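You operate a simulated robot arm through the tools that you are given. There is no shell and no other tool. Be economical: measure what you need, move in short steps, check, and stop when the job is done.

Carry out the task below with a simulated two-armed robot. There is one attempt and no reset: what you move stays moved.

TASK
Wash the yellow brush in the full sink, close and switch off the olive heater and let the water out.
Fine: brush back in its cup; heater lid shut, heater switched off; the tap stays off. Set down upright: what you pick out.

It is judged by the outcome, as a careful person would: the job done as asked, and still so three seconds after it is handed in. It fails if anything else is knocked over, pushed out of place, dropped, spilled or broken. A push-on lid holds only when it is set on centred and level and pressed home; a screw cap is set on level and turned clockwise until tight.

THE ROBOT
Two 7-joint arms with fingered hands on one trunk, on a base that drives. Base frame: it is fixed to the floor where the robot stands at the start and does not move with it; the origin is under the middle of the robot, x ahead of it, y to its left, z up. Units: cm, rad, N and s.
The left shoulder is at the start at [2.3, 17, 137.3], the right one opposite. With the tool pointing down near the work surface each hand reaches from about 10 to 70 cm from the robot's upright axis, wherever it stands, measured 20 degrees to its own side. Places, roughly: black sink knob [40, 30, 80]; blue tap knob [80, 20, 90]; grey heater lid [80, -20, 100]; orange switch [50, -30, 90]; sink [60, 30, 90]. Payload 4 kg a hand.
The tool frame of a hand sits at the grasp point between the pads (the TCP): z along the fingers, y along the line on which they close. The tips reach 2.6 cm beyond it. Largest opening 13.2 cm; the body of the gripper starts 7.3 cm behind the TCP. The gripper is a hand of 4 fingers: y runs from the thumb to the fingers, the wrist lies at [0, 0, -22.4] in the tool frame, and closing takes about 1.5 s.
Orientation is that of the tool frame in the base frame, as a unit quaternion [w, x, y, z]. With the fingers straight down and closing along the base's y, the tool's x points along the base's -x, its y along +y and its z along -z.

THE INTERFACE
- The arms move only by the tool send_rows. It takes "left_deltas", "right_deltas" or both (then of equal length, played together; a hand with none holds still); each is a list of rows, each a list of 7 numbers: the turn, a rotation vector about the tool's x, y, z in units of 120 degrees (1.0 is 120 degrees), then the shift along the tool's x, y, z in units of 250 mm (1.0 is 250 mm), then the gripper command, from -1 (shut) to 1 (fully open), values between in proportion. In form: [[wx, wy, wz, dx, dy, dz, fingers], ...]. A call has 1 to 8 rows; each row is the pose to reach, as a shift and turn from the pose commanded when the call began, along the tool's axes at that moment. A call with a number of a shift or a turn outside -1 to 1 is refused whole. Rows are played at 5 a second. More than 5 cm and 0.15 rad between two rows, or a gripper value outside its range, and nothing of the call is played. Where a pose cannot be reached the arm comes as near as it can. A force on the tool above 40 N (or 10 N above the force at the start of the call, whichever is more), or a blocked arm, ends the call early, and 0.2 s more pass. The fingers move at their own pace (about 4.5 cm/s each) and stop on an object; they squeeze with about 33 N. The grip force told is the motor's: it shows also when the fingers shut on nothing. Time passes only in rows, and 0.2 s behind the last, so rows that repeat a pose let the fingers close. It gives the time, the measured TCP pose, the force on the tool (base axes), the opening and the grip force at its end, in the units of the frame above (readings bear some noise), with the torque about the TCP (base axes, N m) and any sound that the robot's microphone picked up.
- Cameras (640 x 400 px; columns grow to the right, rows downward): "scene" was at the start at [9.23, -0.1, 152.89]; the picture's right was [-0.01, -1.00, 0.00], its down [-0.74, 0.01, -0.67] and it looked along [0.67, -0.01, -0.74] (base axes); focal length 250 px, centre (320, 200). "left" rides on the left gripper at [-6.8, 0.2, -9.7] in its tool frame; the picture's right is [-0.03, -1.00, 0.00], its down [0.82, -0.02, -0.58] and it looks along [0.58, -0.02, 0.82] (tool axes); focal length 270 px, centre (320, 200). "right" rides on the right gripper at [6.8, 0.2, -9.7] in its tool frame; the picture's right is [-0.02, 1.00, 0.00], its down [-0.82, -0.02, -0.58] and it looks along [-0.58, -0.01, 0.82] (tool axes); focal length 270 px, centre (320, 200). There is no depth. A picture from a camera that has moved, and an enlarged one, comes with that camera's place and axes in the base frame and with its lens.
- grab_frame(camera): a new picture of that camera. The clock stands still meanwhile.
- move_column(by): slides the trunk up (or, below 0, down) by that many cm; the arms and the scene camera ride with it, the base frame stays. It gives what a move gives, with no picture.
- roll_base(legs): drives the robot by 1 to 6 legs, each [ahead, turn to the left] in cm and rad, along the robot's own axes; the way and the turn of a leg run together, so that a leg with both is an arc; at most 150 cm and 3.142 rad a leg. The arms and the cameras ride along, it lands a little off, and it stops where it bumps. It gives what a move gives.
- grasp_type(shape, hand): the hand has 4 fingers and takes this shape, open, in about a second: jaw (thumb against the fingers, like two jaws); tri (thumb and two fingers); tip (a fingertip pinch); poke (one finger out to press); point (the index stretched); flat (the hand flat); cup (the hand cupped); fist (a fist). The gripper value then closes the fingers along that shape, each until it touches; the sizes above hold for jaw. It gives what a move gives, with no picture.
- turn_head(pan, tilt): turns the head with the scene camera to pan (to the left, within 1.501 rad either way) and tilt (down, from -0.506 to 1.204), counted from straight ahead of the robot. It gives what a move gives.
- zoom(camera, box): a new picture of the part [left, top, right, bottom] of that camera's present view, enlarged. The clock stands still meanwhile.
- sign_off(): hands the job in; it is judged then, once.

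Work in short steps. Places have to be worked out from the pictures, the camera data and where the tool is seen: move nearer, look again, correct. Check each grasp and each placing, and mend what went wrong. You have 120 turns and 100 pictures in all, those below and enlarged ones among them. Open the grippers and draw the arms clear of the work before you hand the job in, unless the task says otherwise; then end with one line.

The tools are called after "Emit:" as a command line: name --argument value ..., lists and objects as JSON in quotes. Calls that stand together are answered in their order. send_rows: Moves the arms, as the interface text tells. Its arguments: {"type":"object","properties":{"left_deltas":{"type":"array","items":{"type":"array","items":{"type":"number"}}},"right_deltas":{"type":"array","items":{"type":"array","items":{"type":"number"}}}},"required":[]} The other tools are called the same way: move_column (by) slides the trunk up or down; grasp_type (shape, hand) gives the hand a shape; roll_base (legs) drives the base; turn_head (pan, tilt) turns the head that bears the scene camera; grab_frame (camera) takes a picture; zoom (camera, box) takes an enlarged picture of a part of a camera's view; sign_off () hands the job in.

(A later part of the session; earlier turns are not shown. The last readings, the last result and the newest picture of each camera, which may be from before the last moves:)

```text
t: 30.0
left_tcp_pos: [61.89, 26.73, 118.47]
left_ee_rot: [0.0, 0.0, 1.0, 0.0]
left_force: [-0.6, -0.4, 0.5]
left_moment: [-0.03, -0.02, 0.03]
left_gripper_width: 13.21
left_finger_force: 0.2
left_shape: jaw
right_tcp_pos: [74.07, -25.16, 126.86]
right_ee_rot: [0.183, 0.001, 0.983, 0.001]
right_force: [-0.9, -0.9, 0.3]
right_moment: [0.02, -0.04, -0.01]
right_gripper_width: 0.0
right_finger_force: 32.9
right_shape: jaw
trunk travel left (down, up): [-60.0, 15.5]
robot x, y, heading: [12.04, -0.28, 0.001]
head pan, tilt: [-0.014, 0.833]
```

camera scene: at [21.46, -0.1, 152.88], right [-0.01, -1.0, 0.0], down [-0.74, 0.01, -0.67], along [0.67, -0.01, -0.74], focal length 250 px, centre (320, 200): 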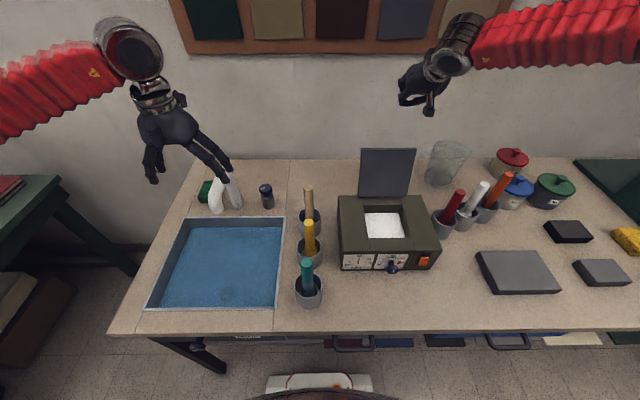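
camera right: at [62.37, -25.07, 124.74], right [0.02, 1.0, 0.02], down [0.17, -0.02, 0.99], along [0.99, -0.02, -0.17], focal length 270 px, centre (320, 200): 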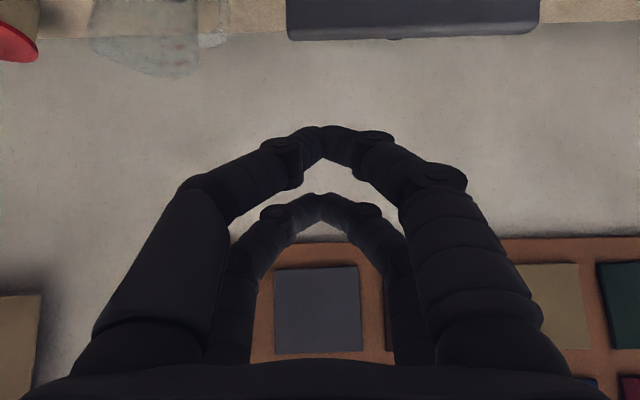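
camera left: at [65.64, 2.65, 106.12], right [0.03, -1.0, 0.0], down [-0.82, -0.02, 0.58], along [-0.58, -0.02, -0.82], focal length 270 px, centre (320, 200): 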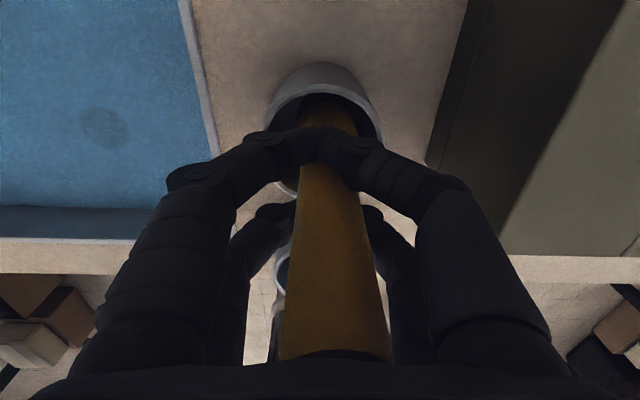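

Commanded = actual, pitch now 21°. I move to (87, −21, 118) over and behind the lid.

Emit:
send_rows --right_deltas '[[0, 0, 0, -0.16, 0.04, 0.06, -1], [0, 0, 0, -0.28, 0.08, 0.18, -1], [0, 0, 0, -0.34, 0.12, 0.34, -1], [0, 0, 0, -0.363, 0.16, 0.504, -1], [0, 0, 0, -0.363, 0.16, 0.504, -1]]'

Emit:
grab_frame --camera "right"

Emit:
zoom --camera "scene" --box '[320, 80, 480, 280]'

```text
t: 31.2
left_tcp_pos: [61.79, 26.73, 118.52]
left_ee_rot: [0.001, 0.001, 1.0, 0.0]
left_force: [-0.3, 0.0, 0.0]
left_moment: [0.0, -0.01, -0.04]
left_gripper_width: 13.2
left_finger_force: 0.1
left_shape: jaw
right_tcp_pos: [79.18, -25.45, 120.57]
right_ee_rot: [0.184, 0.001, 0.983, 0.001]
right_force: [0.1, 0.2, 0.4]
right_moment: [-0.02, -0.07, 0.0]
right_gripper_width: 0.0
right_finger_force: 32.8
right_shape: jaw
right hand out of reach, approached as far as the arm can: row 2, 3, 4, 5
trunk travel left (down, up): [-60.0, 15.5]
robot x, y, heading: [12.03, 0.29, -0.003]
head pan, tilt: [-0.014, 0.833]
```

```text
66 pictures are left
camera right: at [69.44, -25.32, 127.28], right [0.03, 1.0, 0.01], down [0.55, -0.02, 0.83], along [0.83, -0.01, -0.55], focal length 270 px, centre (320, 200)
```

right: 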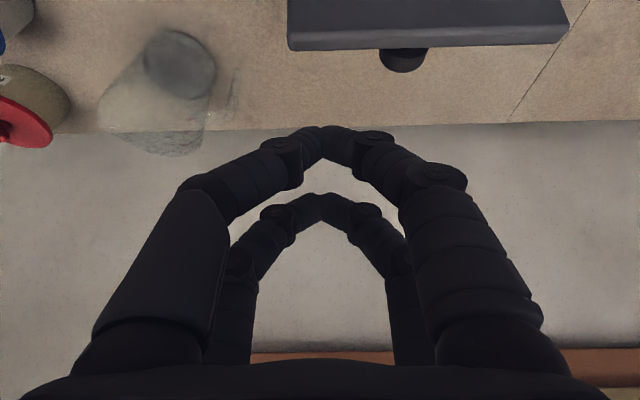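

```text
2.00 times, centred on (400, 180) of scene
camera zoom: at [21.24, -0.08, 152.9], right [-0.01, -1.0, 0.0], down [-0.74, 0.01, -0.67], along [0.67, -0.01, -0.74], focal length 500 px, centre (160, 240)
```

zoom: 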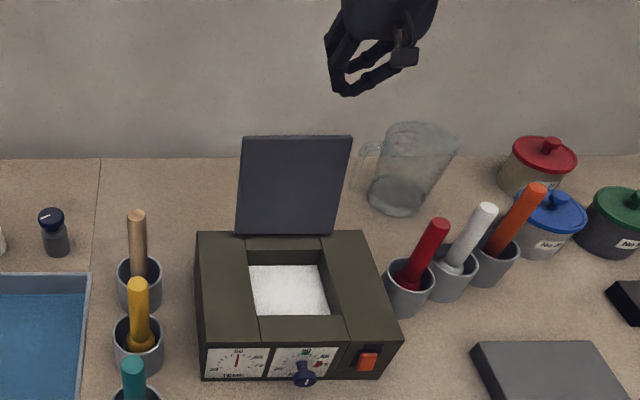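

Behind the lid there is a knob (its upper face's handle). Reach fails when the wrist is at shoulder height, so I raise the column 14 cm to let the arm reach down and forward.

Emit:
move_column --by 14

```text
t: 32.9
left_tcp_pos: [62.05, 26.61, 132.39]
left_ee_rot: [0.0, -0.001, 1.0, 0.0]
left_force: [0.0, 0.5, 1.0]
left_moment: [-0.01, 0.0, 0.01]
left_gripper_width: 13.19
left_finger_force: 0.0
left_shape: jaw
right_tcp_pos: [79.36, -25.52, 134.85]
right_ee_rot: [0.186, 0.002, 0.983, 0.001]
right_force: [0.4, 0.5, 0.3]
right_moment: [-0.02, 0.0, 0.0]
right_gripper_width: 0.01
right_finger_force: 33.3
right_shape: jaw
trunk travel left (down, up): [-74.0, 1.5]
robot x, y, heading: [11.99, 0.19, -0.002]
head pan, tilt: [-0.014, 0.833]
```

Emit:
send_rows --right_deltas '[[0, 0, 0, -0.009, 0.045, 0.184, -1], [0, 0, 0, -0.018, 0.09, 0.368, -1], [0, 0, 0, -0.028, 0.135, 0.552, -1], [0, 0, 0, -0.037, 0.18, 0.736, -1], [0, 0, 0, -0.037, 0.18, 0.736, -1]]'

Emit:
grab_frame --camera "right"

Emit:
grab_frame --camera "scene"

```text
t: 34.1
left_tcp_pos: [61.86, 26.87, 132.35]
left_ee_rot: [0.0, 0.0, 1.0, 0.0]
left_force: [-0.5, 0.6, -0.6]
left_moment: [0.02, 0.0, 0.0]
left_gripper_width: 13.2
left_finger_force: 0.2
left_shape: jaw
right_tcp_pos: [76.46, -27.15, 125.41]
right_ee_rot: [0.188, 0.001, 0.982, 0.001]
right_force: [0.2, 0.3, -0.5]
right_moment: [-0.01, -0.02, 0.05]
right_gripper_width: 0.02
right_finger_force: 33.4
right_shape: jaw
right hand out of reach, approached as far as the arm can: row 1, 2, 3, 4, 5
trunk travel left (down, up): [-74.0, 1.5]
robot x, y, heading: [11.99, 0.24, 0.003]
head pan, tilt: [-0.014, 0.833]
```

```text
64 pictures are left
camera right: at [66.59, -27.07, 132.07], right [0.03, 1.0, 0.01], down [0.55, -0.02, 0.84], along [0.84, -0.01, -0.55], focal length 270 px, centre (320, 200)
```

right: 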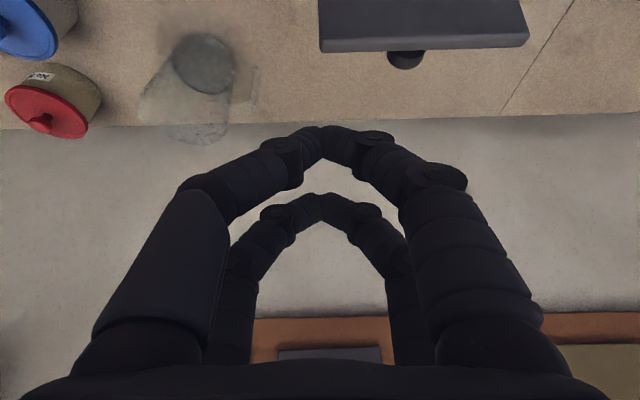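

```text
63 pictures are left
camera scene: at [21.12, -0.09, 166.88], right [-0.01, -1.0, 0.0], down [-0.74, 0.01, -0.67], along [0.67, -0.01, -0.74], focal length 250 px, centre (320, 200)
```

scene: 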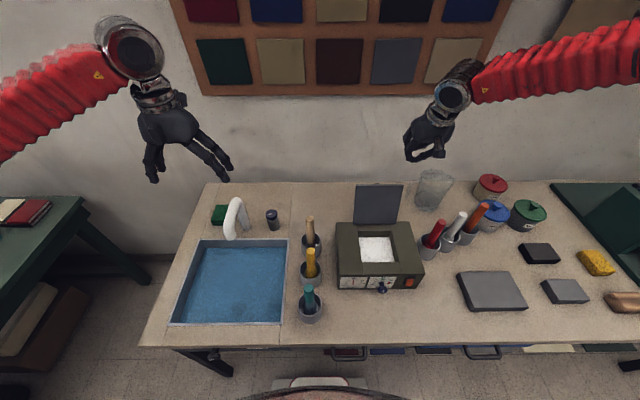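

Raising made it worse (a joint limit), so I withdraw the hand, lower the column back and then drive a little closer instead.

Emit:
send_rows --right_deltas '[[0, -0.025, 0, 0.055, 0.027, -0.15, -1], [0, -0.05, 0, 0.11, 0.053, -0.3, -1], [0, -0.075, 0, 0.165, 0.08, -0.452, -1], [0, -0.075, 0, 0.165, 0.08, -0.452, -1]]'

Emit:
move_column --by -14

Emit:
grab_frame --camera "left"

```text
t: 35.1
left_tcp_pos: [62.01, 26.76, 132.52]
left_ee_rot: [0.0, -0.001, 1.0, -0.001]
left_force: [0.1, 0.1, -0.2]
left_moment: [0.02, 0.02, -0.02]
left_gripper_width: 13.18
left_finger_force: 0.1
left_shape: jaw
right_tcp_pos: [68.86, -25.07, 134.47]
right_ee_rot: [0.263, 0.001, 0.965, 0.001]
right_force: [0.2, -0.3, -0.5]
right_moment: [0.02, 0.04, 0.0]
right_gripper_width: 0.0
right_finger_force: 32.8
right_shape: jaw
trunk travel left (down, up): [-74.0, 1.5]
robot x, y, heading: [11.84, 0.02, -0.003]
head pan, tilt: [-0.014, 0.833]
```

```text
t: 36.8
left_tcp_pos: [61.97, 26.66, 118.49]
left_ee_rot: [0.0, 0.0, 1.0, 0.0]
left_force: [0.5, -0.1, 0.0]
left_moment: [-0.04, -0.01, -0.02]
left_gripper_width: 13.17
left_finger_force: 0.1
left_shape: jaw
right_tcp_pos: [68.82, -25.05, 120.44]
right_ee_rot: [0.264, 0.001, 0.965, 0.001]
right_force: [0.2, -0.2, -0.1]
right_moment: [-0.01, -0.01, 0.03]
right_gripper_width: 0.0
right_finger_force: 33.6
right_shape: jaw
trunk travel left (down, up): [-60.0, 15.5]
robot x, y, heading: [12.53, 0.22, -0.001]
head pan, tilt: [-0.014, 0.833]
```

```text
62 pictures are left
camera left: at [68.84, 26.79, 128.18], right [0.03, -1.0, 0.0], down [-0.82, -0.02, 0.58], along [-0.58, -0.02, -0.82], focal length 270 px, centre (320, 200)
```

left: 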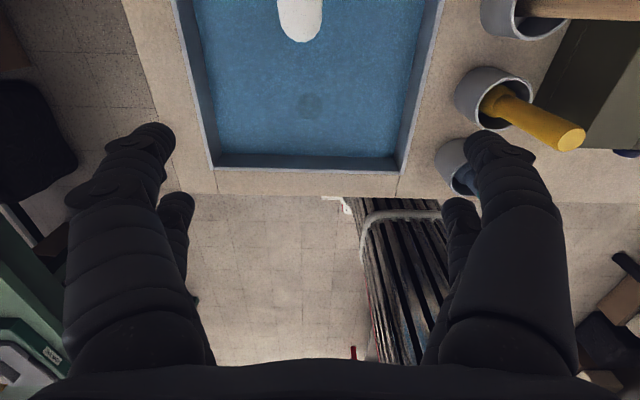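

The trunk still has clearance to the table edge; I drive 8 cm more.

Emit:
roll_base --legs '[[8, 0]]'

```text
t: 37.8
left_tcp_pos: [70.21, 26.6, 118.37]
left_ee_rot: [-0.001, -0.001, 1.0, 0.0]
left_force: [0.5, 0.2, 0.0]
left_moment: [0.01, 0.06, -0.03]
left_gripper_width: 13.16
left_finger_force: 0.2
left_shape: jaw
right_tcp_pos: [77.04, -25.2, 120.16]
right_ee_rot: [0.262, 0.002, 0.965, 0.001]
right_force: [-0.2, 0.5, -0.1]
right_moment: [0.0, 0.0, 0.04]
right_gripper_width: 0.0
right_finger_force: 33.1
right_shape: jaw
trunk travel left (down, up): [-60.0, 15.5]
robot x, y, heading: [20.03, 0.12, 0.0]
head pan, tilt: [-0.014, 0.833]
```

Emit:
send_rows --right_deltas '[[0, 0, 0, -0.11, 0.053, 0.08, -1], [0, 0, 0, -0.22, 0.107, 0.16, -1], [0, 0, 0, -0.325, 0.16, 0.237, -1], [0, 0, 0, -0.325, 0.16, 0.237, -1]]'

Emit:
grab_frame --camera "right"

Emit:
grab_frame --camera "scene"

```text
t: 38.8
left_tcp_pos: [69.83, 26.75, 118.46]
left_ee_rot: [0.0, 0.0, 1.0, 0.0]
left_force: [0.0, 1.1, -0.1]
left_moment: [0.0, 0.01, -0.02]
left_gripper_width: 13.17
left_finger_force: 0.1
left_shape: jaw
right_tcp_pos: [86.76, -21.24, 119.42]
right_ee_rot: [0.263, 0.003, 0.965, 0.001]
right_force: [0.7, -1.6, -0.7]
right_moment: [0.02, -0.03, -0.02]
right_gripper_width: 0.0
right_finger_force: 33.1
right_shape: jaw
trunk travel left (down, up): [-60.0, 15.5]
robot x, y, heading: [20.27, 0.2, -0.001]
head pan, tilt: [-0.014, 0.833]
```

```text
61 pictures are left
camera right: at [75.95, -21.18, 124.37], right [0.02, 1.0, 0.02], down [0.41, -0.02, 0.91], along [0.91, -0.02, -0.41], focal length 270 px, centre (320, 200)
```

right: 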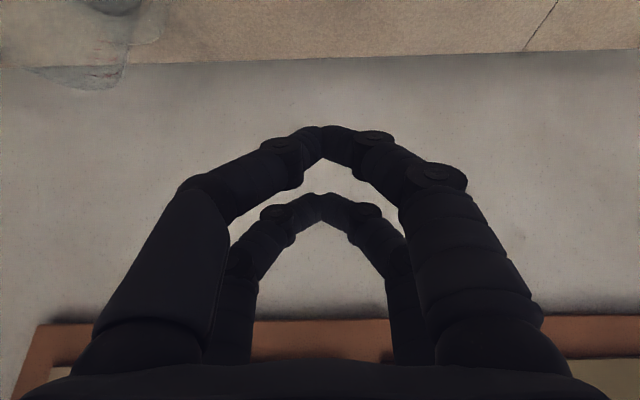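

```text
60 pictures are left
camera scene: at [29.33, -0.13, 152.89], right [-0.01, -1.0, 0.0], down [-0.74, 0.01, -0.67], along [0.67, -0.01, -0.74], focal length 250 px, centre (320, 200)
```

scene: 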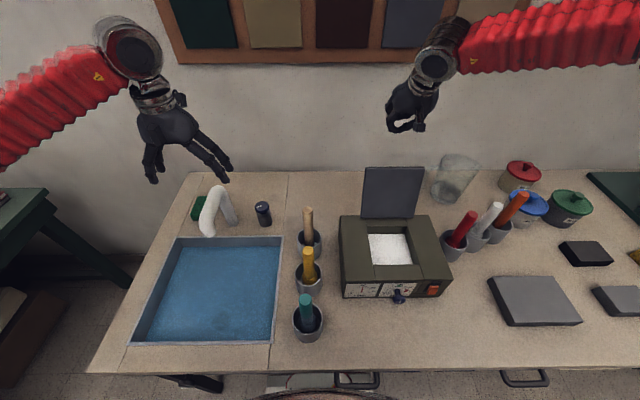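

Reachable now. I lower behind the lid's top edge to z≈110.

Emit:
send_rows --right_deltas '[[0, 0, 0, 0.063, 0, 0.108, -1], [0, 0, 0, 0.126, 0, 0.216, -1], [0, 0, 0, 0.19, 0, 0.324, -1], [0, 0, 0, 0.19, 0, 0.324, -1]]'

Emit:
zoom --camera "scene" --box '[320, 80, 480, 280]'

Emit:
grab_frame --camera "right"

```text
t: 39.8
left_tcp_pos: [69.94, 26.63, 118.44]
left_ee_rot: [-0.001, 0.0, 1.0, -0.001]
left_force: [0.1, -0.2, 0.1]
left_moment: [0.02, 0.01, 0.02]
left_gripper_width: 13.21
left_finger_force: 0.1
left_shape: jaw
right_tcp_pos: [84.35, -23.31, 111.62]
right_ee_rot: [0.263, 0.0, 0.965, 0.002]
right_force: [0.1, 0.0, 0.3]
right_moment: [0.02, 0.0, 0.01]
right_gripper_width: 0.02
right_finger_force: 33.3
right_shape: jaw
right hand out of reach, approached as far as the arm can: row 1, 2, 3, 4
trunk travel left (down, up): [-60.0, 15.5]
robot x, y, heading: [19.71, 0.18, 0.002]
head pan, tilt: [-0.014, 0.833]
```

```text
2.00 times, centred on (400, 180) of scene
camera zoom: at [29.38, -0.08, 152.89], right [-0.01, -1.0, 0.0], down [-0.74, 0.01, -0.67], along [0.67, -0.01, -0.74], focal length 500 px, centre (160, 240)
```

zoom: 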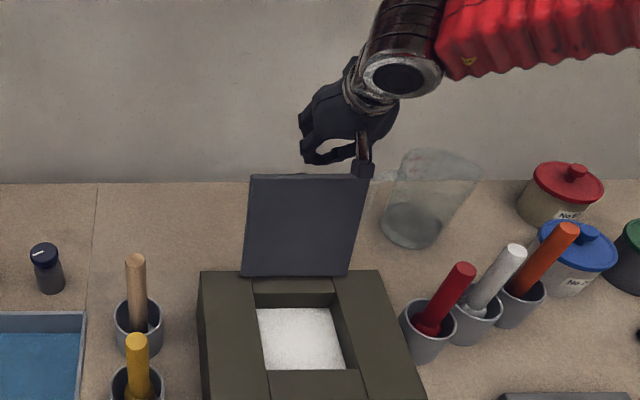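

```text
58 pictures are left
camera right: at [73.51, -23.21, 116.59], right [0.02, 1.0, 0.02], down [0.41, -0.02, 0.91], along [0.91, -0.02, -0.41], focal length 270 px, centre (320, 200)
```

right: 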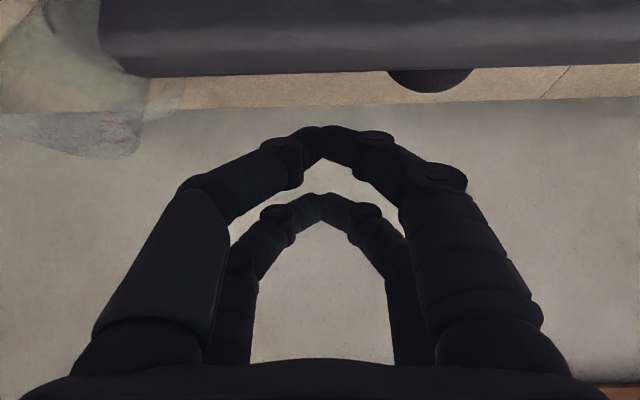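

The hand got to (84.4, −23, 111.6), just behind the lid's top edge. I dip slightly and pull toward the robot.

Emit:
send_rows --right_deltas '[[0, 0, 0, 0.108, 0.04, 0.034, -1], [0, 0, 0, 0.16, 0.04, 0.003, -1], [0, 0, 0, 0.21, 0.04, -0.026, -1], [0, 0, 0, 0.26, 0.04, -0.056, -1], [0, 0, 0, 0.315, 0.04, -0.087, -1], [0, 0, 0, 0.315, 0.04, -0.087, -1]]'

Emit:
zoom --camera "scene" --box '[320, 80, 480, 280]'

Emit:
grab_frame --camera "right"

```text
t: 40.5
left_tcp_pos: [69.95, 26.7, 118.53]
left_ee_rot: [-0.001, -0.001, 1.0, 0.001]
left_force: [-0.1, 0.7, -0.9]
left_moment: [-0.01, -0.02, -0.01]
left_gripper_width: 13.17
left_finger_force: 0.0
left_shape: jaw
right_tcp_pos: [81.89, -22.4, 110.68]
right_ee_rot: [0.274, 0.005, 0.962, 0.001]
right_force: [2.1, -4.4, 6.3]
right_moment: [0.12, 0.13, 0.02]
right_gripper_width: 0.03
right_finger_force: 33.1
right_shape: jaw
right hand out of reach, approached as far as the arm can: row 1
trunk travel left (down, up): [-60.0, 15.5]
robot x, y, heading: [20.24, -0.15, -0.001]
head pan, tilt: [-0.014, 0.833]
stopped in row 3 (right hand): the force on the tool passed its limit (the readings are from after the stop); the commanded pose is now the measured one
```

```text
2.00 times, centred on (400, 180) of scene
camera zoom: at [29.37, -0.11, 152.87], right [-0.01, -1.0, 0.0], down [-0.74, 0.01, -0.67], along [0.67, -0.01, -0.74], focal length 500 px, centre (160, 240)
```

zoom: 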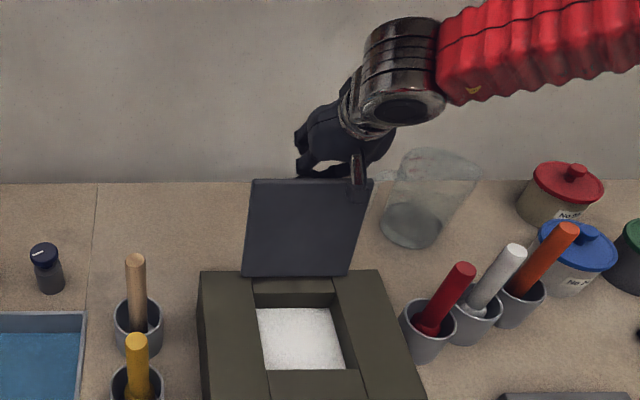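

```text
56 pictures are left
camera right: at [70.95, -22.33, 115.34], right [0.03, 1.0, 0.02], down [0.39, -0.03, 0.92], along [0.92, -0.02, -0.39], focal length 270 px, centre (320, 200)
```

right: 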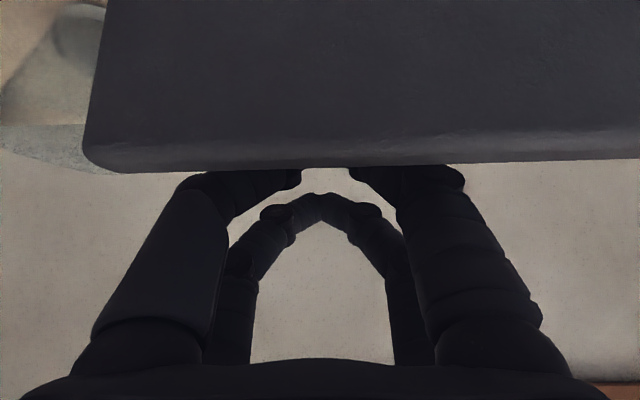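

The force (up and to −y) fits the fingertips landing on the knob behind the lid at about (83, −18, 103.5). I rise a bit, shift to y≈−25.5 away from it, and pull again.

Emit:
send_rows --right_deltas '[[0, 0, 0, -0.061, -0.06, -0.023, -1], [0, 0, 0, -0.061, -0.12, -0.023, -1], [0, 0, 0, 0.038, -0.12, -0.052, -1], [0, 0, 0, 0.13, -0.12, -0.095, -1], [0, 0, 0, 0.198, -0.12, -0.137, -1], [0, 0, 0, 0.266, -0.12, -0.179, -1], [0, 0, 0, 0.266, -0.12, -0.179, -1]]'

Emit:
zoom --camera "scene" --box '[320, 80, 480, 280]'

Emit:
grab_frame --camera "right"

```text
t: 42.1
left_tcp_pos: [70.03, 26.68, 118.54]
left_ee_rot: [0.0, 0.0, 1.0, 0.0]
left_force: [0.1, 0.1, 0.1]
left_moment: [0.03, 0.02, 0.02]
left_gripper_width: 13.2
left_finger_force: 0.2
left_shape: jaw
right_tcp_pos: [73.77, -25.42, 110.93]
right_ee_rot: [0.271, 0.002, 0.963, 0.002]
right_force: [0.1, -0.7, 1.0]
right_moment: [-0.01, 0.01, 0.0]
right_gripper_width: 0.01
right_finger_force: 33.1
right_shape: jaw
trunk travel left (down, up): [-60.0, 15.5]
robot x, y, heading: [20.05, 0.2, 0.005]
head pan, tilt: [-0.014, 0.833]
```

```text
2.00 times, centred on (400, 180) of scene
camera zoom: at [29.45, -0.09, 152.88], right [-0.01, -1.0, 0.0], down [-0.74, 0.01, -0.67], along [0.67, -0.01, -0.74], focal length 500 px, centre (160, 240)
```

zoom: 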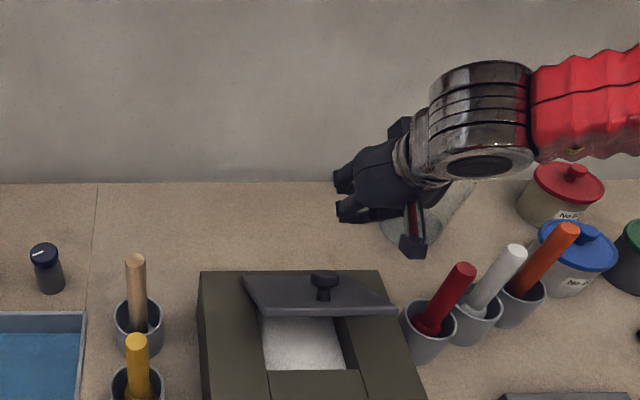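

```text
54 pictures are left
camera right: at [62.92, -25.38, 115.65], right [0.03, 1.0, 0.02], down [0.4, -0.03, 0.92], along [0.92, -0.02, -0.4], focal length 270 px, centre (320, 200)
```

right: 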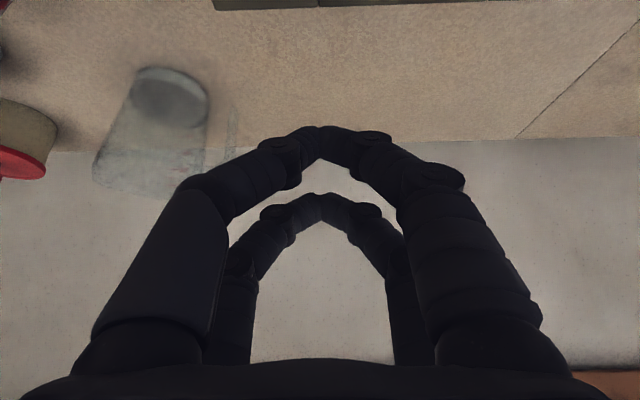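

The lid tipped over and is coming down. I hold a moment and look again.

Emit:
send_rows --right_deltas '[[0, 0, 0, 0, 0, -0.1, -1], [0, 0, 0, 0, 0, -0.2, -1], [0, 0, 0, 0, 0, -0.2, -1], [0, 0, 0, 0, 0, -0.2, -1]]'

Emit:
zoom --camera "scene" --box '[320, 150, 480, 310]'

```text
t: 43.1
left_tcp_pos: [69.9, 26.7, 118.54]
left_ee_rot: [0.0, 0.0, 1.0, 0.0]
left_force: [-0.4, 0.5, -0.4]
left_moment: [0.03, 0.0, 0.0]
left_gripper_width: 13.2
left_finger_force: 0.0
left_shape: jaw
right_tcp_pos: [71.14, -25.54, 115.01]
right_ee_rot: [0.274, 0.005, 0.962, 0.001]
right_force: [0.5, -0.3, 0.2]
right_moment: [-0.02, -0.02, 0.04]
right_gripper_width: 0.0
right_finger_force: 33.1
right_shape: jaw
trunk travel left (down, up): [-60.0, 15.5]
robot x, y, heading: [20.28, -0.02, 0.002]
head pan, tilt: [-0.014, 0.833]
```

```text
2.50 times, centred on (400, 230) of scene
camera zoom: at [29.34, -0.09, 152.89], right [-0.01, -1.0, 0.0], down [-0.74, 0.01, -0.67], along [0.67, -0.01, -0.74], focal length 626 px, centre (120, 125)
```

zoom: 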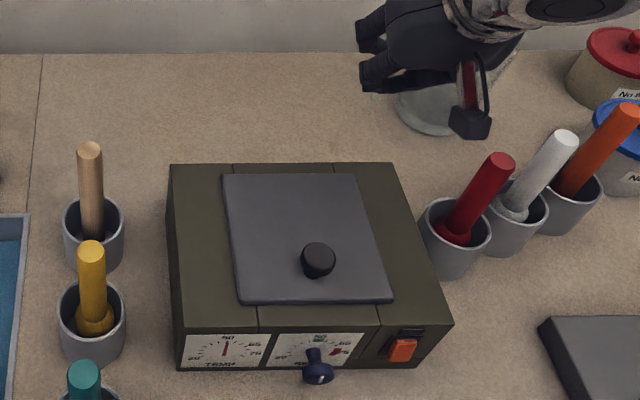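

The lid is shut. Now the switch; I zoom in on the front panel.

Emit:
zoom --camera "scene" --box '[380, 265, 460, 315]'

Emit:
zoom --camera "scene" --box '[330, 265, 440, 315]'

```text
8.00 times, centred on (420, 290) of scene
camera zoom: at [29.34, -0.09, 152.89], right [-0.01, -1.0, 0.0], down [-0.74, 0.01, -0.67], along [0.67, -0.01, -0.74], focal length 2002 px, centre (-480, -520)
```

zoom: 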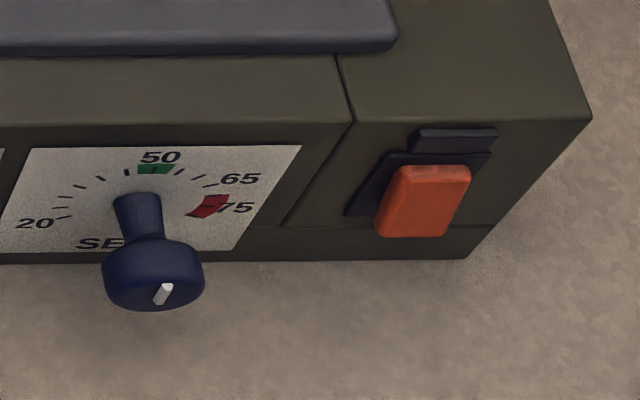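

```text
5.82 times, centred on (385, 290) of scene
camera zoom: at [29.34, -0.09, 152.89], right [-0.01, -1.0, 0.0], down [-0.74, 0.01, -0.67], along [0.67, -0.01, -0.74], focal length 1456 px, centre (-58, -324)
```

zoom: 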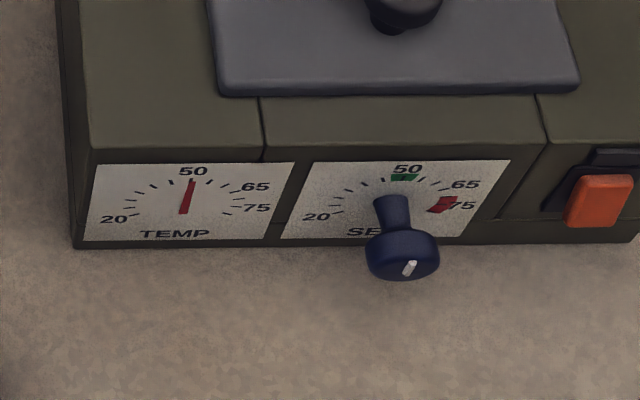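

Switch type is unclear from above. I drive back 25 cm (hands are above everything), to view and reach the front panel from ahead.

Emit:
roll_base --legs '[[-25, 0]]'

Emit:
turn_head --pan -0.4 --tilt 0.75

Emit:
grab_frame --camera "scene"

```text
t: 44.9
left_tcp_pos: [44.73, 26.96, 118.6]
left_ee_rot: [0.0, -0.002, 1.0, 0.0]
left_force: [-0.2, -0.8, 0.6]
left_moment: [0.02, -0.02, 0.0]
left_gripper_width: 13.2
left_finger_force: 0.0
left_shape: jaw
right_tcp_pos: [46.09, -25.21, 115.16]
right_ee_rot: [0.272, 0.003, 0.962, 0.002]
right_force: [-0.6, 1.2, -0.1]
right_moment: [-0.01, -0.01, -0.02]
right_gripper_width: 0.0
right_finger_force: 33.0
right_shape: jaw
trunk travel left (down, up): [-60.0, 15.5]
robot x, y, heading: [-5.14, -0.05, 0.007]
head pan, tilt: [-0.014, 0.833]
```

```text
t: 45.8
left_tcp_pos: [44.91, 26.91, 118.52]
left_ee_rot: [0.0, 0.0, 1.0, 0.0]
left_force: [-0.1, 0.0, -0.1]
left_moment: [-0.02, -0.06, 0.0]
left_gripper_width: 13.19
left_finger_force: 0.1
left_shape: jaw
right_tcp_pos: [46.34, -25.11, 115.14]
right_ee_rot: [0.273, 0.003, 0.962, 0.001]
right_force: [0.6, 0.0, -0.3]
right_moment: [0.02, -0.03, 0.0]
right_gripper_width: 0.0
right_finger_force: 32.8
right_shape: jaw
trunk travel left (down, up): [-60.0, 15.5]
robot x, y, heading: [-5.09, 0.09, 0.006]
head pan, tilt: [-0.4, 0.75]
```

```text
50 pictures are left
camera scene: at [4.17, -3.19, 153.55], right [-0.39, -0.92, 0.0], down [-0.63, 0.26, -0.73], along [0.67, -0.28, -0.68], focal length 250 px, centre (320, 200)
```

scene: 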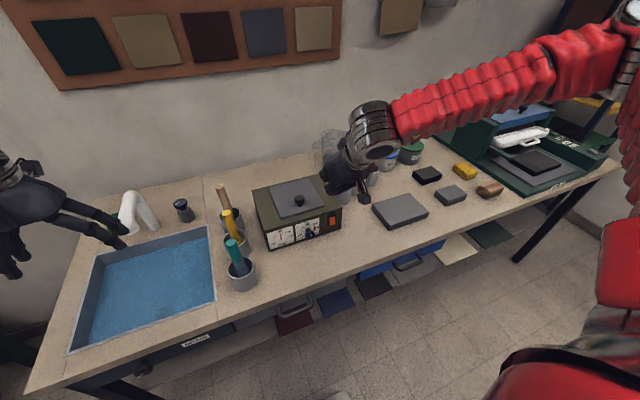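

Emit:
zoom --camera "scene" --box '[260, 205, 350, 255]'

Emit:
zoom --camera "scene" --box '[120, 320, 240, 400]'

```text
7.11 times, centred on (305, 230) of scene
camera zoom: at [4.17, -3.19, 153.55], right [-0.39, -0.92, 0.0], down [-0.63, 0.26, -0.73], along [0.67, -0.28, -0.68], focal length 1780 px, centre (427, -13)
```

zoom: 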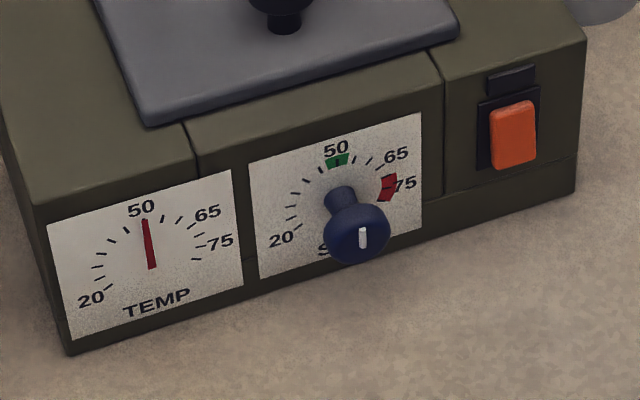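

```text
5.00 times, centred on (180, 360) of scene
camera zoom: at [4.17, -3.19, 153.55], right [-0.39, -0.92, 0.0], down [-0.63, 0.26, -0.73], along [0.67, -0.28, -0.68], focal length 1251 px, centre (1020, -600)
```

zoom: 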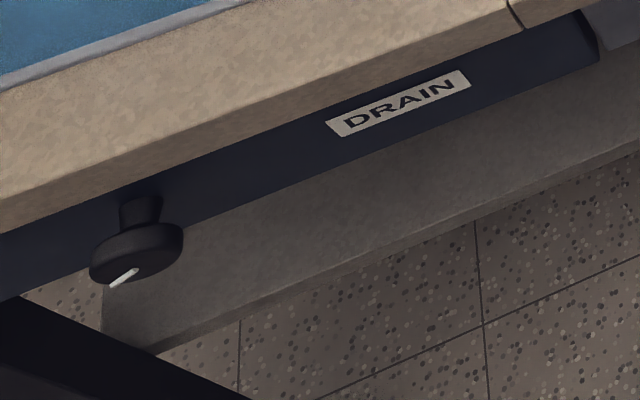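

The rocker is at about (54.4, −28.8, 91), its lower half standing out (so top pressed = on). I give the right hand the poke shape and look at it.

Emit:
grasp_type --hand "right" --shape "poke"

Emit:
grab_frame --camera "right"

Emit:
zoom --camera "scene" --box '[280, 90, 440, 220]'

```text
t: 46.6
left_tcp_pos: [44.81, 26.85, 118.46]
left_ee_rot: [0.0, -0.002, 1.0, 0.0]
left_force: [0.4, 0.4, -0.9]
left_moment: [-0.02, 0.01, 0.01]
left_gripper_width: 13.21
left_finger_force: 0.0
left_shape: jaw
right_tcp_pos: [46.28, -25.2, 115.13]
right_ee_rot: [0.273, 0.003, 0.962, 0.002]
right_force: [0.1, 1.4, 0.9]
right_moment: [0.02, -0.02, 0.02]
right_gripper_width: 0.02
right_finger_force: 0.1
right_shape: poke
trunk travel left (down, up): [-60.0, 15.5]
robot x, y, heading: [-5.0, -0.29, -0.001]
head pan, tilt: [-0.4, 0.75]
```

```text
47 pictures are left
camera right: at [35.35, -25.13, 119.83], right [0.03, 1.0, 0.02], down [0.39, -0.03, 0.92], along [0.92, -0.02, -0.39], focal length 270 px, centre (320, 200)
```

right: 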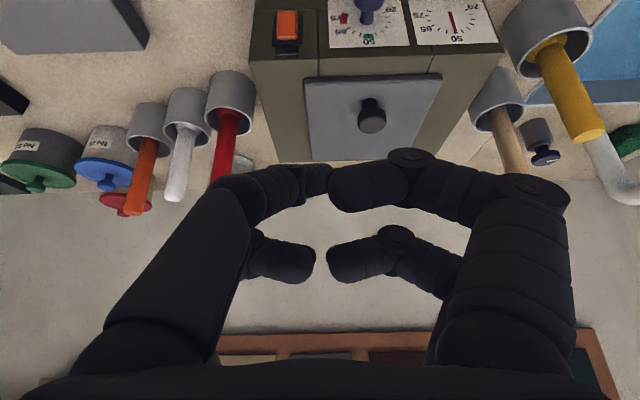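

```text
3.08 times, centred on (360, 155) of scene
camera zoom: at [4.13, -3.2, 153.55], right [-0.39, -0.92, 0.0], down [-0.63, 0.26, -0.73], along [0.67, -0.28, -0.68], focal length 770 px, centre (197, 338)
```

zoom: 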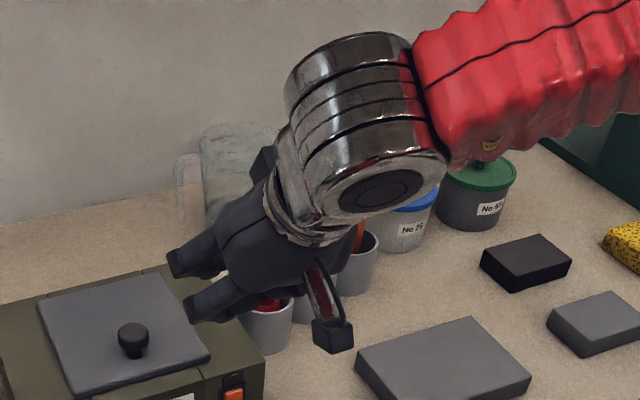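

Poke is not clearly one stretched finger; the shut jaw gives known tips (front pair at tool x −1.9). I restore jaw, close it and come down in front of the switch.

Emit:
grasp_type --hand "right" --shape "jaw"

Emit:
send_rows --right_deltas '[[0, 0, 0, 0, 0, 0, -1], [0, 0, 0, 0, 0, 0, -1], [0, 0, 0, 0, 0, 0, -1], [0, 0, 0, 0.09, -0.041, 0.121, -1], [0, 0, 0, 0.18, -0.082, 0.242, -1], [0, 0, 0, 0.27, -0.123, 0.363, -1], [0, 0, 0, 0.359, -0.164, 0.483, -1], [0, 0, 0, 0.359, -0.164, 0.483, -1]]'

Emit:
grab_frame --camera "right"

Emit:
zoom --camera "scene" --box '[240, 130, 400, 260]'

```text
t: 47.5
left_tcp_pos: [44.86, 26.81, 118.62]
left_ee_rot: [0.001, -0.002, 1.0, 0.0]
left_force: [-0.6, -0.3, 0.3]
left_moment: [-0.02, 0.04, -0.03]
left_gripper_width: 13.22
left_finger_force: 0.0
left_shape: jaw
right_tcp_pos: [46.3, -25.29, 115.15]
right_ee_rot: [0.274, 0.002, 0.962, 0.002]
right_force: [-0.7, 0.0, 0.1]
right_moment: [0.01, 0.01, -0.02]
right_gripper_width: 13.22
right_finger_force: 0.1
right_shape: jaw
trunk travel left (down, up): [-60.0, 15.5]
robot x, y, heading: [-4.41, -0.3, 0.005]
head pan, tilt: [-0.4, 0.75]
```

```text
t: 49.4
left_tcp_pos: [44.87, 26.79, 118.58]
left_ee_rot: [0.0, -0.002, 1.0, 0.001]
left_force: [-0.7, 0.6, -0.4]
left_moment: [-0.01, -0.01, 0.02]
left_gripper_width: 13.18
left_finger_force: 0.0
left_shape: jaw
right_tcp_pos: [45.99, -32.82, 105.02]
right_ee_rot: [0.272, 0.002, 0.962, 0.003]
right_force: [-0.2, 0.5, 0.4]
right_moment: [0.02, -0.01, 0.02]
right_gripper_width: 0.0
right_finger_force: 17.7
right_shape: jaw
right hand out of reach, approached as far as the arm can: row 5, 6, 7, 8
trunk travel left (down, up): [-60.0, 15.5]
robot x, y, heading: [-4.65, 0.24, 0.005]
head pan, tilt: [-0.4, 0.75]
```

```text
45 pictures are left
camera right: at [35.12, -32.75, 109.82], right [0.02, 1.0, 0.02], down [0.39, -0.03, 0.92], along [0.92, -0.01, -0.39], focal length 270 px, centre (320, 200)
```

right: 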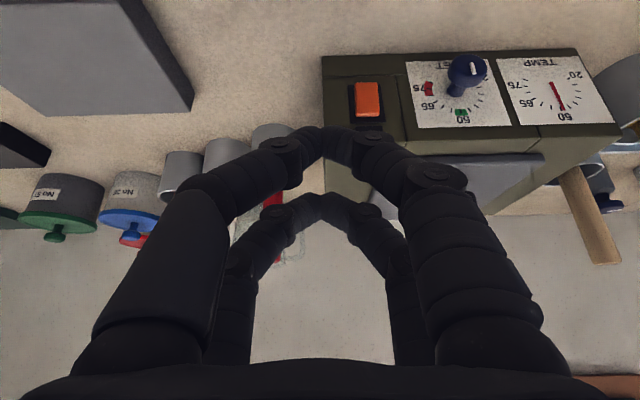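

```text
3.08 times, centred on (320, 195) of scene
camera zoom: at [4.1, -3.19, 153.55], right [-0.39, -0.92, 0.0], down [-0.63, 0.26, -0.73], along [0.67, -0.28, -0.68], focal length 770 px, centre (320, 215)
```

zoom: 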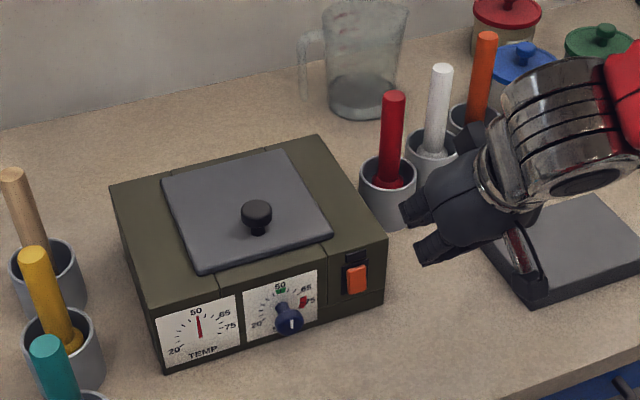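

The pitched arm needs the wrist near shoulder height. So: right hand up again, left hand back in front of the table, then lower the column.

Emit:
send_rows --left_deltas '[[0, 0, 0, 0.165, 0.02, 0, 1], [0, 0, 0, 0.33, 0.04, 0, 1], [0, 0, 0, 0.495, 0.06, 0, 1], [0, 0, 0, 0.66, 0.08, 0, 1], [0, 0, 0, 0.825, 0.1, 0, 1], [0, 0, 0, 0.98, 0.12, 0, 1], [0, 0, 0, 0.98, 0.12, 0, 1]]' --right_deltas '[[0, 0, 0, -0.026, 0.025, -0.093, -1], [0, 0, 0, -0.053, 0.05, -0.187, -1], [0, 0, 0, -0.079, 0.075, -0.28, -1], [0, 0, 0, -0.105, 0.1, -0.373, -1], [0, 0, 0, -0.132, 0.126, -0.467, -1], [0, 0, 0, -0.158, 0.152, -0.56, -1], [0, 0, 0, -0.158, 0.152, -0.56, -1]]'

Emit:
move_column --by -20

Emit:
grab_frame --camera "scene"

```text
t: 51.0
left_tcp_pos: [23.3, 30.27, 119.07]
left_ee_rot: [-0.001, -0.002, 1.0, 0.0]
left_force: [-0.1, 0.5, 0.7]
left_moment: [0.02, -0.03, -0.02]
left_gripper_width: 13.17
left_finger_force: 0.1
left_shape: jaw
left hand out of reach, approached as far as the arm can: row 6, 7
right_tcp_pos: [41.97, -29.11, 118.96]
right_ee_rot: [0.273, 0.002, 0.962, 0.002]
right_force: [0.8, 0.1, 0.4]
right_moment: [0.0, 0.02, -0.01]
right_gripper_width: 0.01
right_finger_force: 33.4
right_shape: jaw
trunk travel left (down, up): [-60.0, 15.5]
robot x, y, heading: [-5.04, 0.03, 0.003]
head pan, tilt: [-0.4, 0.75]
```

```text
t: 53.1
left_tcp_pos: [23.89, 30.25, 97.38]
left_ee_rot: [-0.033, -0.002, 0.999, -0.002]
left_force: [-0.7, -0.1, -1.5]
left_moment: [-0.01, 0.01, 0.0]
left_gripper_width: 13.17
left_finger_force: 0.0
left_shape: jaw
right_tcp_pos: [41.92, -29.11, 98.89]
right_ee_rot: [0.274, 0.002, 0.962, 0.001]
right_force: [0.4, -0.5, 0.4]
right_moment: [-0.01, -0.01, 0.0]
right_gripper_width: 0.02
right_finger_force: 33.1
right_shape: jaw
trunk travel left (down, up): [-40.0, 35.5]
robot x, y, heading: [-4.78, -0.35, 0.004]
head pan, tilt: [-0.4, 0.75]
```

```text
43 pictures are left
camera scene: at [6.53, -3.19, 133.45], right [-0.39, -0.92, 0.0], down [-0.63, 0.26, -0.73], along [0.67, -0.28, -0.68], focal length 250 px, centre (320, 200)
```

scene: 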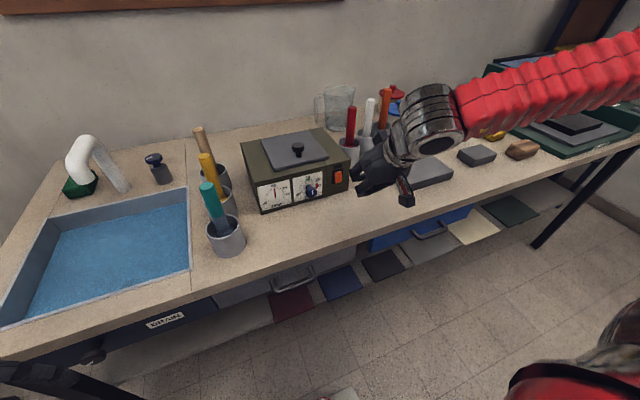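

Emit:
zoom --camera "scene" --box '[250, 150, 370, 220]'

Emit:
send_rows --right_deltas '[[0, 0, 0, 0.075, -0.008, 0.13, -1], [0, 0, 0, 0.15, -0.008, 0.26, -1], [0, 0, 0, 0.06, -0.008, 0.32, -1], [0, 0, 0, -0.06, -0.008, 0.385, -1], [0, 0, 0, -0.06, -0.008, 0.385, -1]]'

Emit:
zoom --camera "scene" --box '[270, 130, 430, 230]'

Emit:
grab_frame --camera "right"

```text
5.33 times, centred on (310, 185) of scene
camera zoom: at [6.53, -3.19, 133.45], right [-0.39, -0.92, 0.0], down [-0.63, 0.26, -0.73], along [0.67, -0.28, -0.68], focal length 1335 px, centre (373, 280)
```

zoom: 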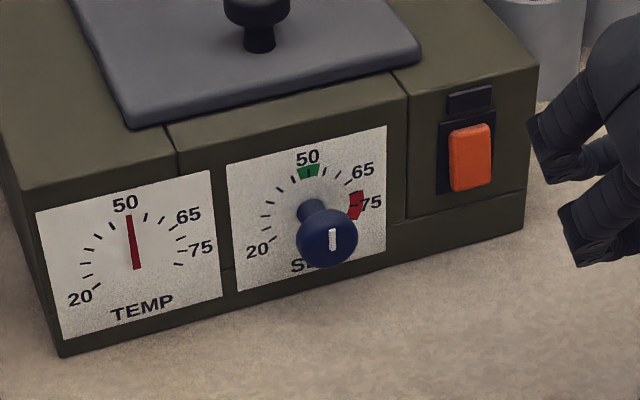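

```text
t: 54.3
left_tcp_pos: [23.76, 30.31, 97.39]
left_ee_rot: [-0.032, -0.002, 0.999, -0.001]
left_force: [-1.6, 0.0, 0.2]
left_moment: [0.0, 0.01, -0.03]
left_gripper_width: 13.17
left_finger_force: 0.1
left_shape: jaw
right_tcp_pos: [48.34, -29.41, 91.64]
right_ee_rot: [0.273, 0.002, 0.962, 0.001]
right_force: [0.7, -0.2, 0.7]
right_moment: [0.01, 0.04, 0.0]
right_gripper_width: 0.0
right_finger_force: 32.6
right_shape: jaw
trunk travel left (down, up): [-40.0, 35.5]
robot x, y, heading: [-4.83, 0.07, 0.007]
head pan, tilt: [-0.4, 0.75]
```

```text
4.00 times, centred on (350, 180) of scene
camera zoom: at [6.52, -3.2, 133.44], right [-0.39, -0.92, 0.0], down [-0.63, 0.26, -0.73], along [0.67, -0.28, -0.68], focal length 1001 px, centre (200, 280)
```

zoom: 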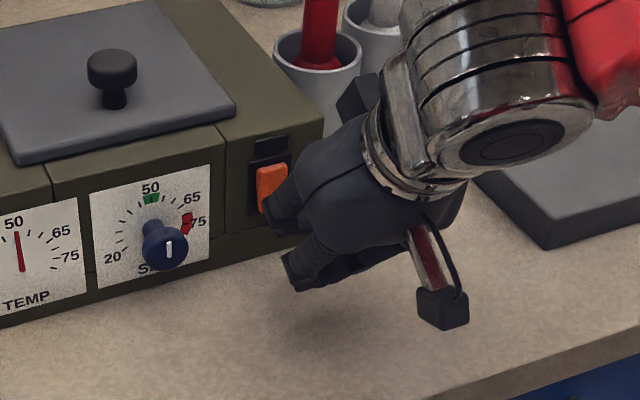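

```text
40 pictures are left
camera right: at [37.39, -29.36, 96.31], right [0.03, 1.0, 0.02], down [0.39, -0.03, 0.92], along [0.92, -0.02, -0.39], focal length 270 px, centre (320, 200)
```

right: 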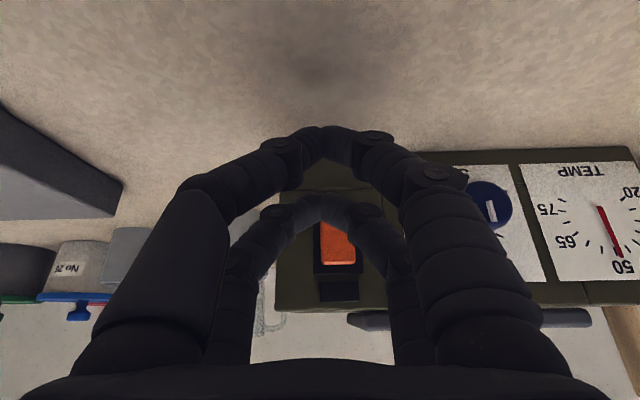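

The front tips are just before the lower end of the rocker, ~1 cm to its right. I shift 0.9 cm to +y and push forward gently.

Emit:
send_rows --right_deltas '[[0, 0, 0, 0.008, 0.036, 0.014, -1], [0, 0, 0, -0.032, 0.036, 0.039, -1], [0, 0, 0, -0.066, 0.036, 0.06, -1], [0, 0, 0, -0.08, 0.036, 0.069, -1], [0, 0, 0, -0.094, 0.036, 0.077, -1], [0, 0, 0, -0.114, 0.036, 0.089, -1]]'

Emit:
zoom --camera "scene" --box '[270, 130, 430, 230]'

```text
t: 55.7
left_tcp_pos: [23.96, 30.26, 97.25]
left_ee_rot: [-0.033, -0.002, 0.999, -0.001]
left_force: [0.5, 0.4, 0.3]
left_moment: [0.01, 0.05, 0.01]
left_gripper_width: 13.19
left_finger_force: 0.1
left_shape: jaw
right_tcp_pos: [51.14, -28.39, 90.66]
right_ee_rot: [0.263, 0.003, 0.965, 0.001]
right_force: [-15.7, -0.5, 2.7]
right_moment: [-0.05, -0.01, -0.03]
right_gripper_width: 0.0
right_finger_force: 32.4
right_shape: jaw
trunk travel left (down, up): [-40.0, 35.5]
robot x, y, heading: [-4.55, 0.34, -0.0]
head pan, tilt: [-0.4, 0.75]
stopped in row 6 (right hand): the force on the tool passed its limit (the readings are from after the stop); the commanded pose is now the measured one
```

```text
4.00 times, centred on (350, 180) of scene
camera zoom: at [6.61, -3.18, 133.43], right [-0.39, -0.92, 0.0], down [-0.63, 0.26, -0.73], along [0.67, -0.28, -0.68], focal length 1001 px, centre (200, 280)
```

zoom: 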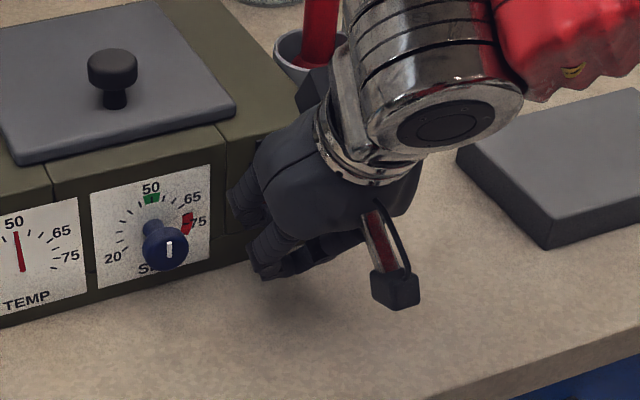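

The push was firm (over the limit) and the heater did not shift. I back off and look at the rocker.

Emit:
send_rows --right_deltas '[[0, 0, 0, 0.12, 0, -0.08, -1], [0, 0, 0, 0.24, 0, -0.16, -1], [0, 0, 0, 0.28, -0.1, -0.3, -1], [0, 0, 0, 0.28, -0.2, -0.4, -1], [0, 0, 0, 0.28, -0.2, -0.4, -1]]'

Emit:
zoom --camera "scene" --box '[250, 150, 370, 220]'

```text
t: 56.9
left_tcp_pos: [23.82, 30.38, 97.38]
left_ee_rot: [-0.031, -0.001, 1.0, -0.001]
left_force: [0.4, 0.0, -0.1]
left_moment: [0.02, -0.01, 0.01]
left_gripper_width: 13.21
left_finger_force: 0.1
left_shape: jaw
right_tcp_pos: [39.93, -33.41, 95.67]
right_ee_rot: [0.266, 0.003, 0.964, 0.001]
right_force: [0.4, 0.8, 0.2]
right_moment: [-0.01, -0.01, -0.02]
right_gripper_width: 0.03
right_finger_force: 33.1
right_shape: jaw
trunk travel left (down, up): [-40.0, 35.5]
robot x, y, heading: [-4.73, 0.11, 0.005]
head pan, tilt: [-0.4, 0.75]
```

```text
5.33 times, centred on (310, 185) of scene
camera zoom: at [6.58, -3.17, 133.43], right [-0.39, -0.92, 0.0], down [-0.63, 0.26, -0.73], along [0.67, -0.28, -0.68], focal length 1335 px, centre (373, 280)
```

zoom: 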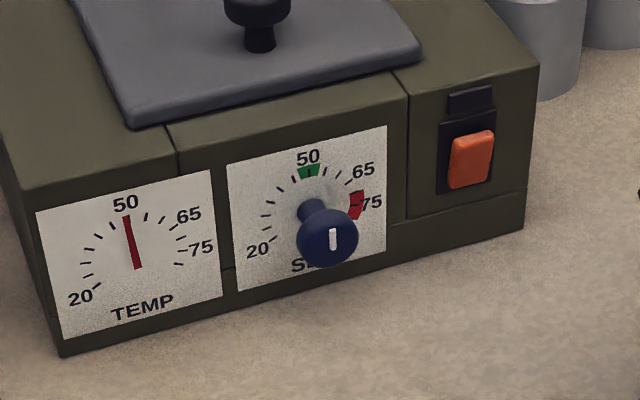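

The rocker has flipped: its lower end is now in, upper end out. Next the drain: I draw the right hand away and turn the head to the drain knob.

Emit:
send_rows --right_deltas '[[0, 0, 0, 0.06, -0.02, -0.14, -1], [0, 0, 0, 0.12, -0.04, -0.28, 0], [0, 0, 0, 0.18, -0.06, -0.42, 0], [0, 0, 0, 0.18, -0.06, -0.42, 0]]'

Emit:
turn_head --pan 0.6 --tilt 0.95

Emit:
grab_frame --camera "scene"

Emit:
grab_frame --camera "left"

```text
t: 57.9
left_tcp_pos: [23.84, 30.27, 97.43]
left_ee_rot: [-0.032, -0.001, 0.999, -0.001]
left_force: [-0.1, 0.1, 0.4]
left_moment: [0.02, -0.02, 0.02]
left_gripper_width: 13.18
left_finger_force: 0.1
left_shape: jaw
right_tcp_pos: [34.21, -36.69, 103.25]
right_ee_rot: [0.265, 0.003, 0.964, 0.002]
right_force: [0.5, 0.8, 1.0]
right_moment: [0.03, 0.02, -0.03]
right_gripper_width: 6.53
right_finger_force: 0.2
right_shape: jaw
right hand out of reach, approached as far as the arm can: row 2, 3, 4
trunk travel left (down, up): [-40.0, 35.5]
robot x, y, heading: [-4.88, -0.24, 0.0]
head pan, tilt: [-0.4, 0.75]
```

```text
t: 59.2
left_tcp_pos: [23.86, 30.22, 97.4]
left_ee_rot: [-0.032, 0.0, 0.999, -0.002]
left_force: [-0.5, 0.2, -1.1]
left_moment: [-0.05, 0.02, -0.01]
left_gripper_width: 13.2
left_finger_force: 0.1
left_shape: jaw
right_tcp_pos: [34.1, -36.66, 103.23]
right_ee_rot: [0.264, 0.003, 0.964, 0.002]
right_force: [0.1, 0.0, 0.4]
right_moment: [-0.04, -0.02, -0.01]
right_gripper_width: 6.52
right_finger_force: 0.0
right_shape: jaw
trunk travel left (down, up): [-40.0, 35.5]
robot x, y, heading: [-4.77, -0.17, 0.006]
head pan, tilt: [0.6, 0.949]
```

```text
37 pictures are left
camera scene: at [4.87, 4.12, 131.89], right [0.57, -0.82, 0.0], down [-0.67, -0.46, -0.58], along [0.48, 0.33, -0.81], focal length 250 px, centre (320, 200)
```

scene: 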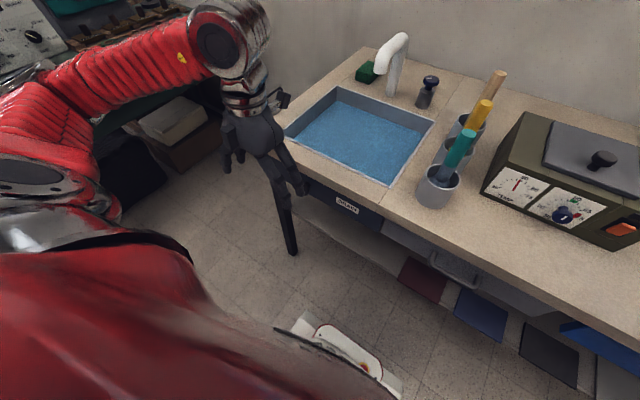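

```text
36 pictures are left
camera left: at [31.45, 30.39, 106.59], right [0.03, -1.0, 0.0], down [-0.78, -0.02, 0.63], along [-0.63, -0.02, -0.78], focal length 270 px, centre (320, 200)
```

left: 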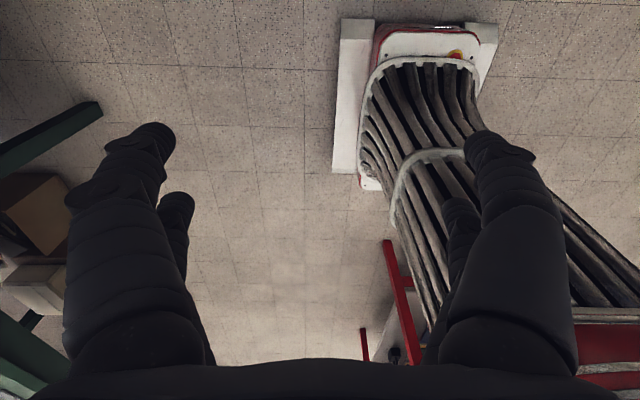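

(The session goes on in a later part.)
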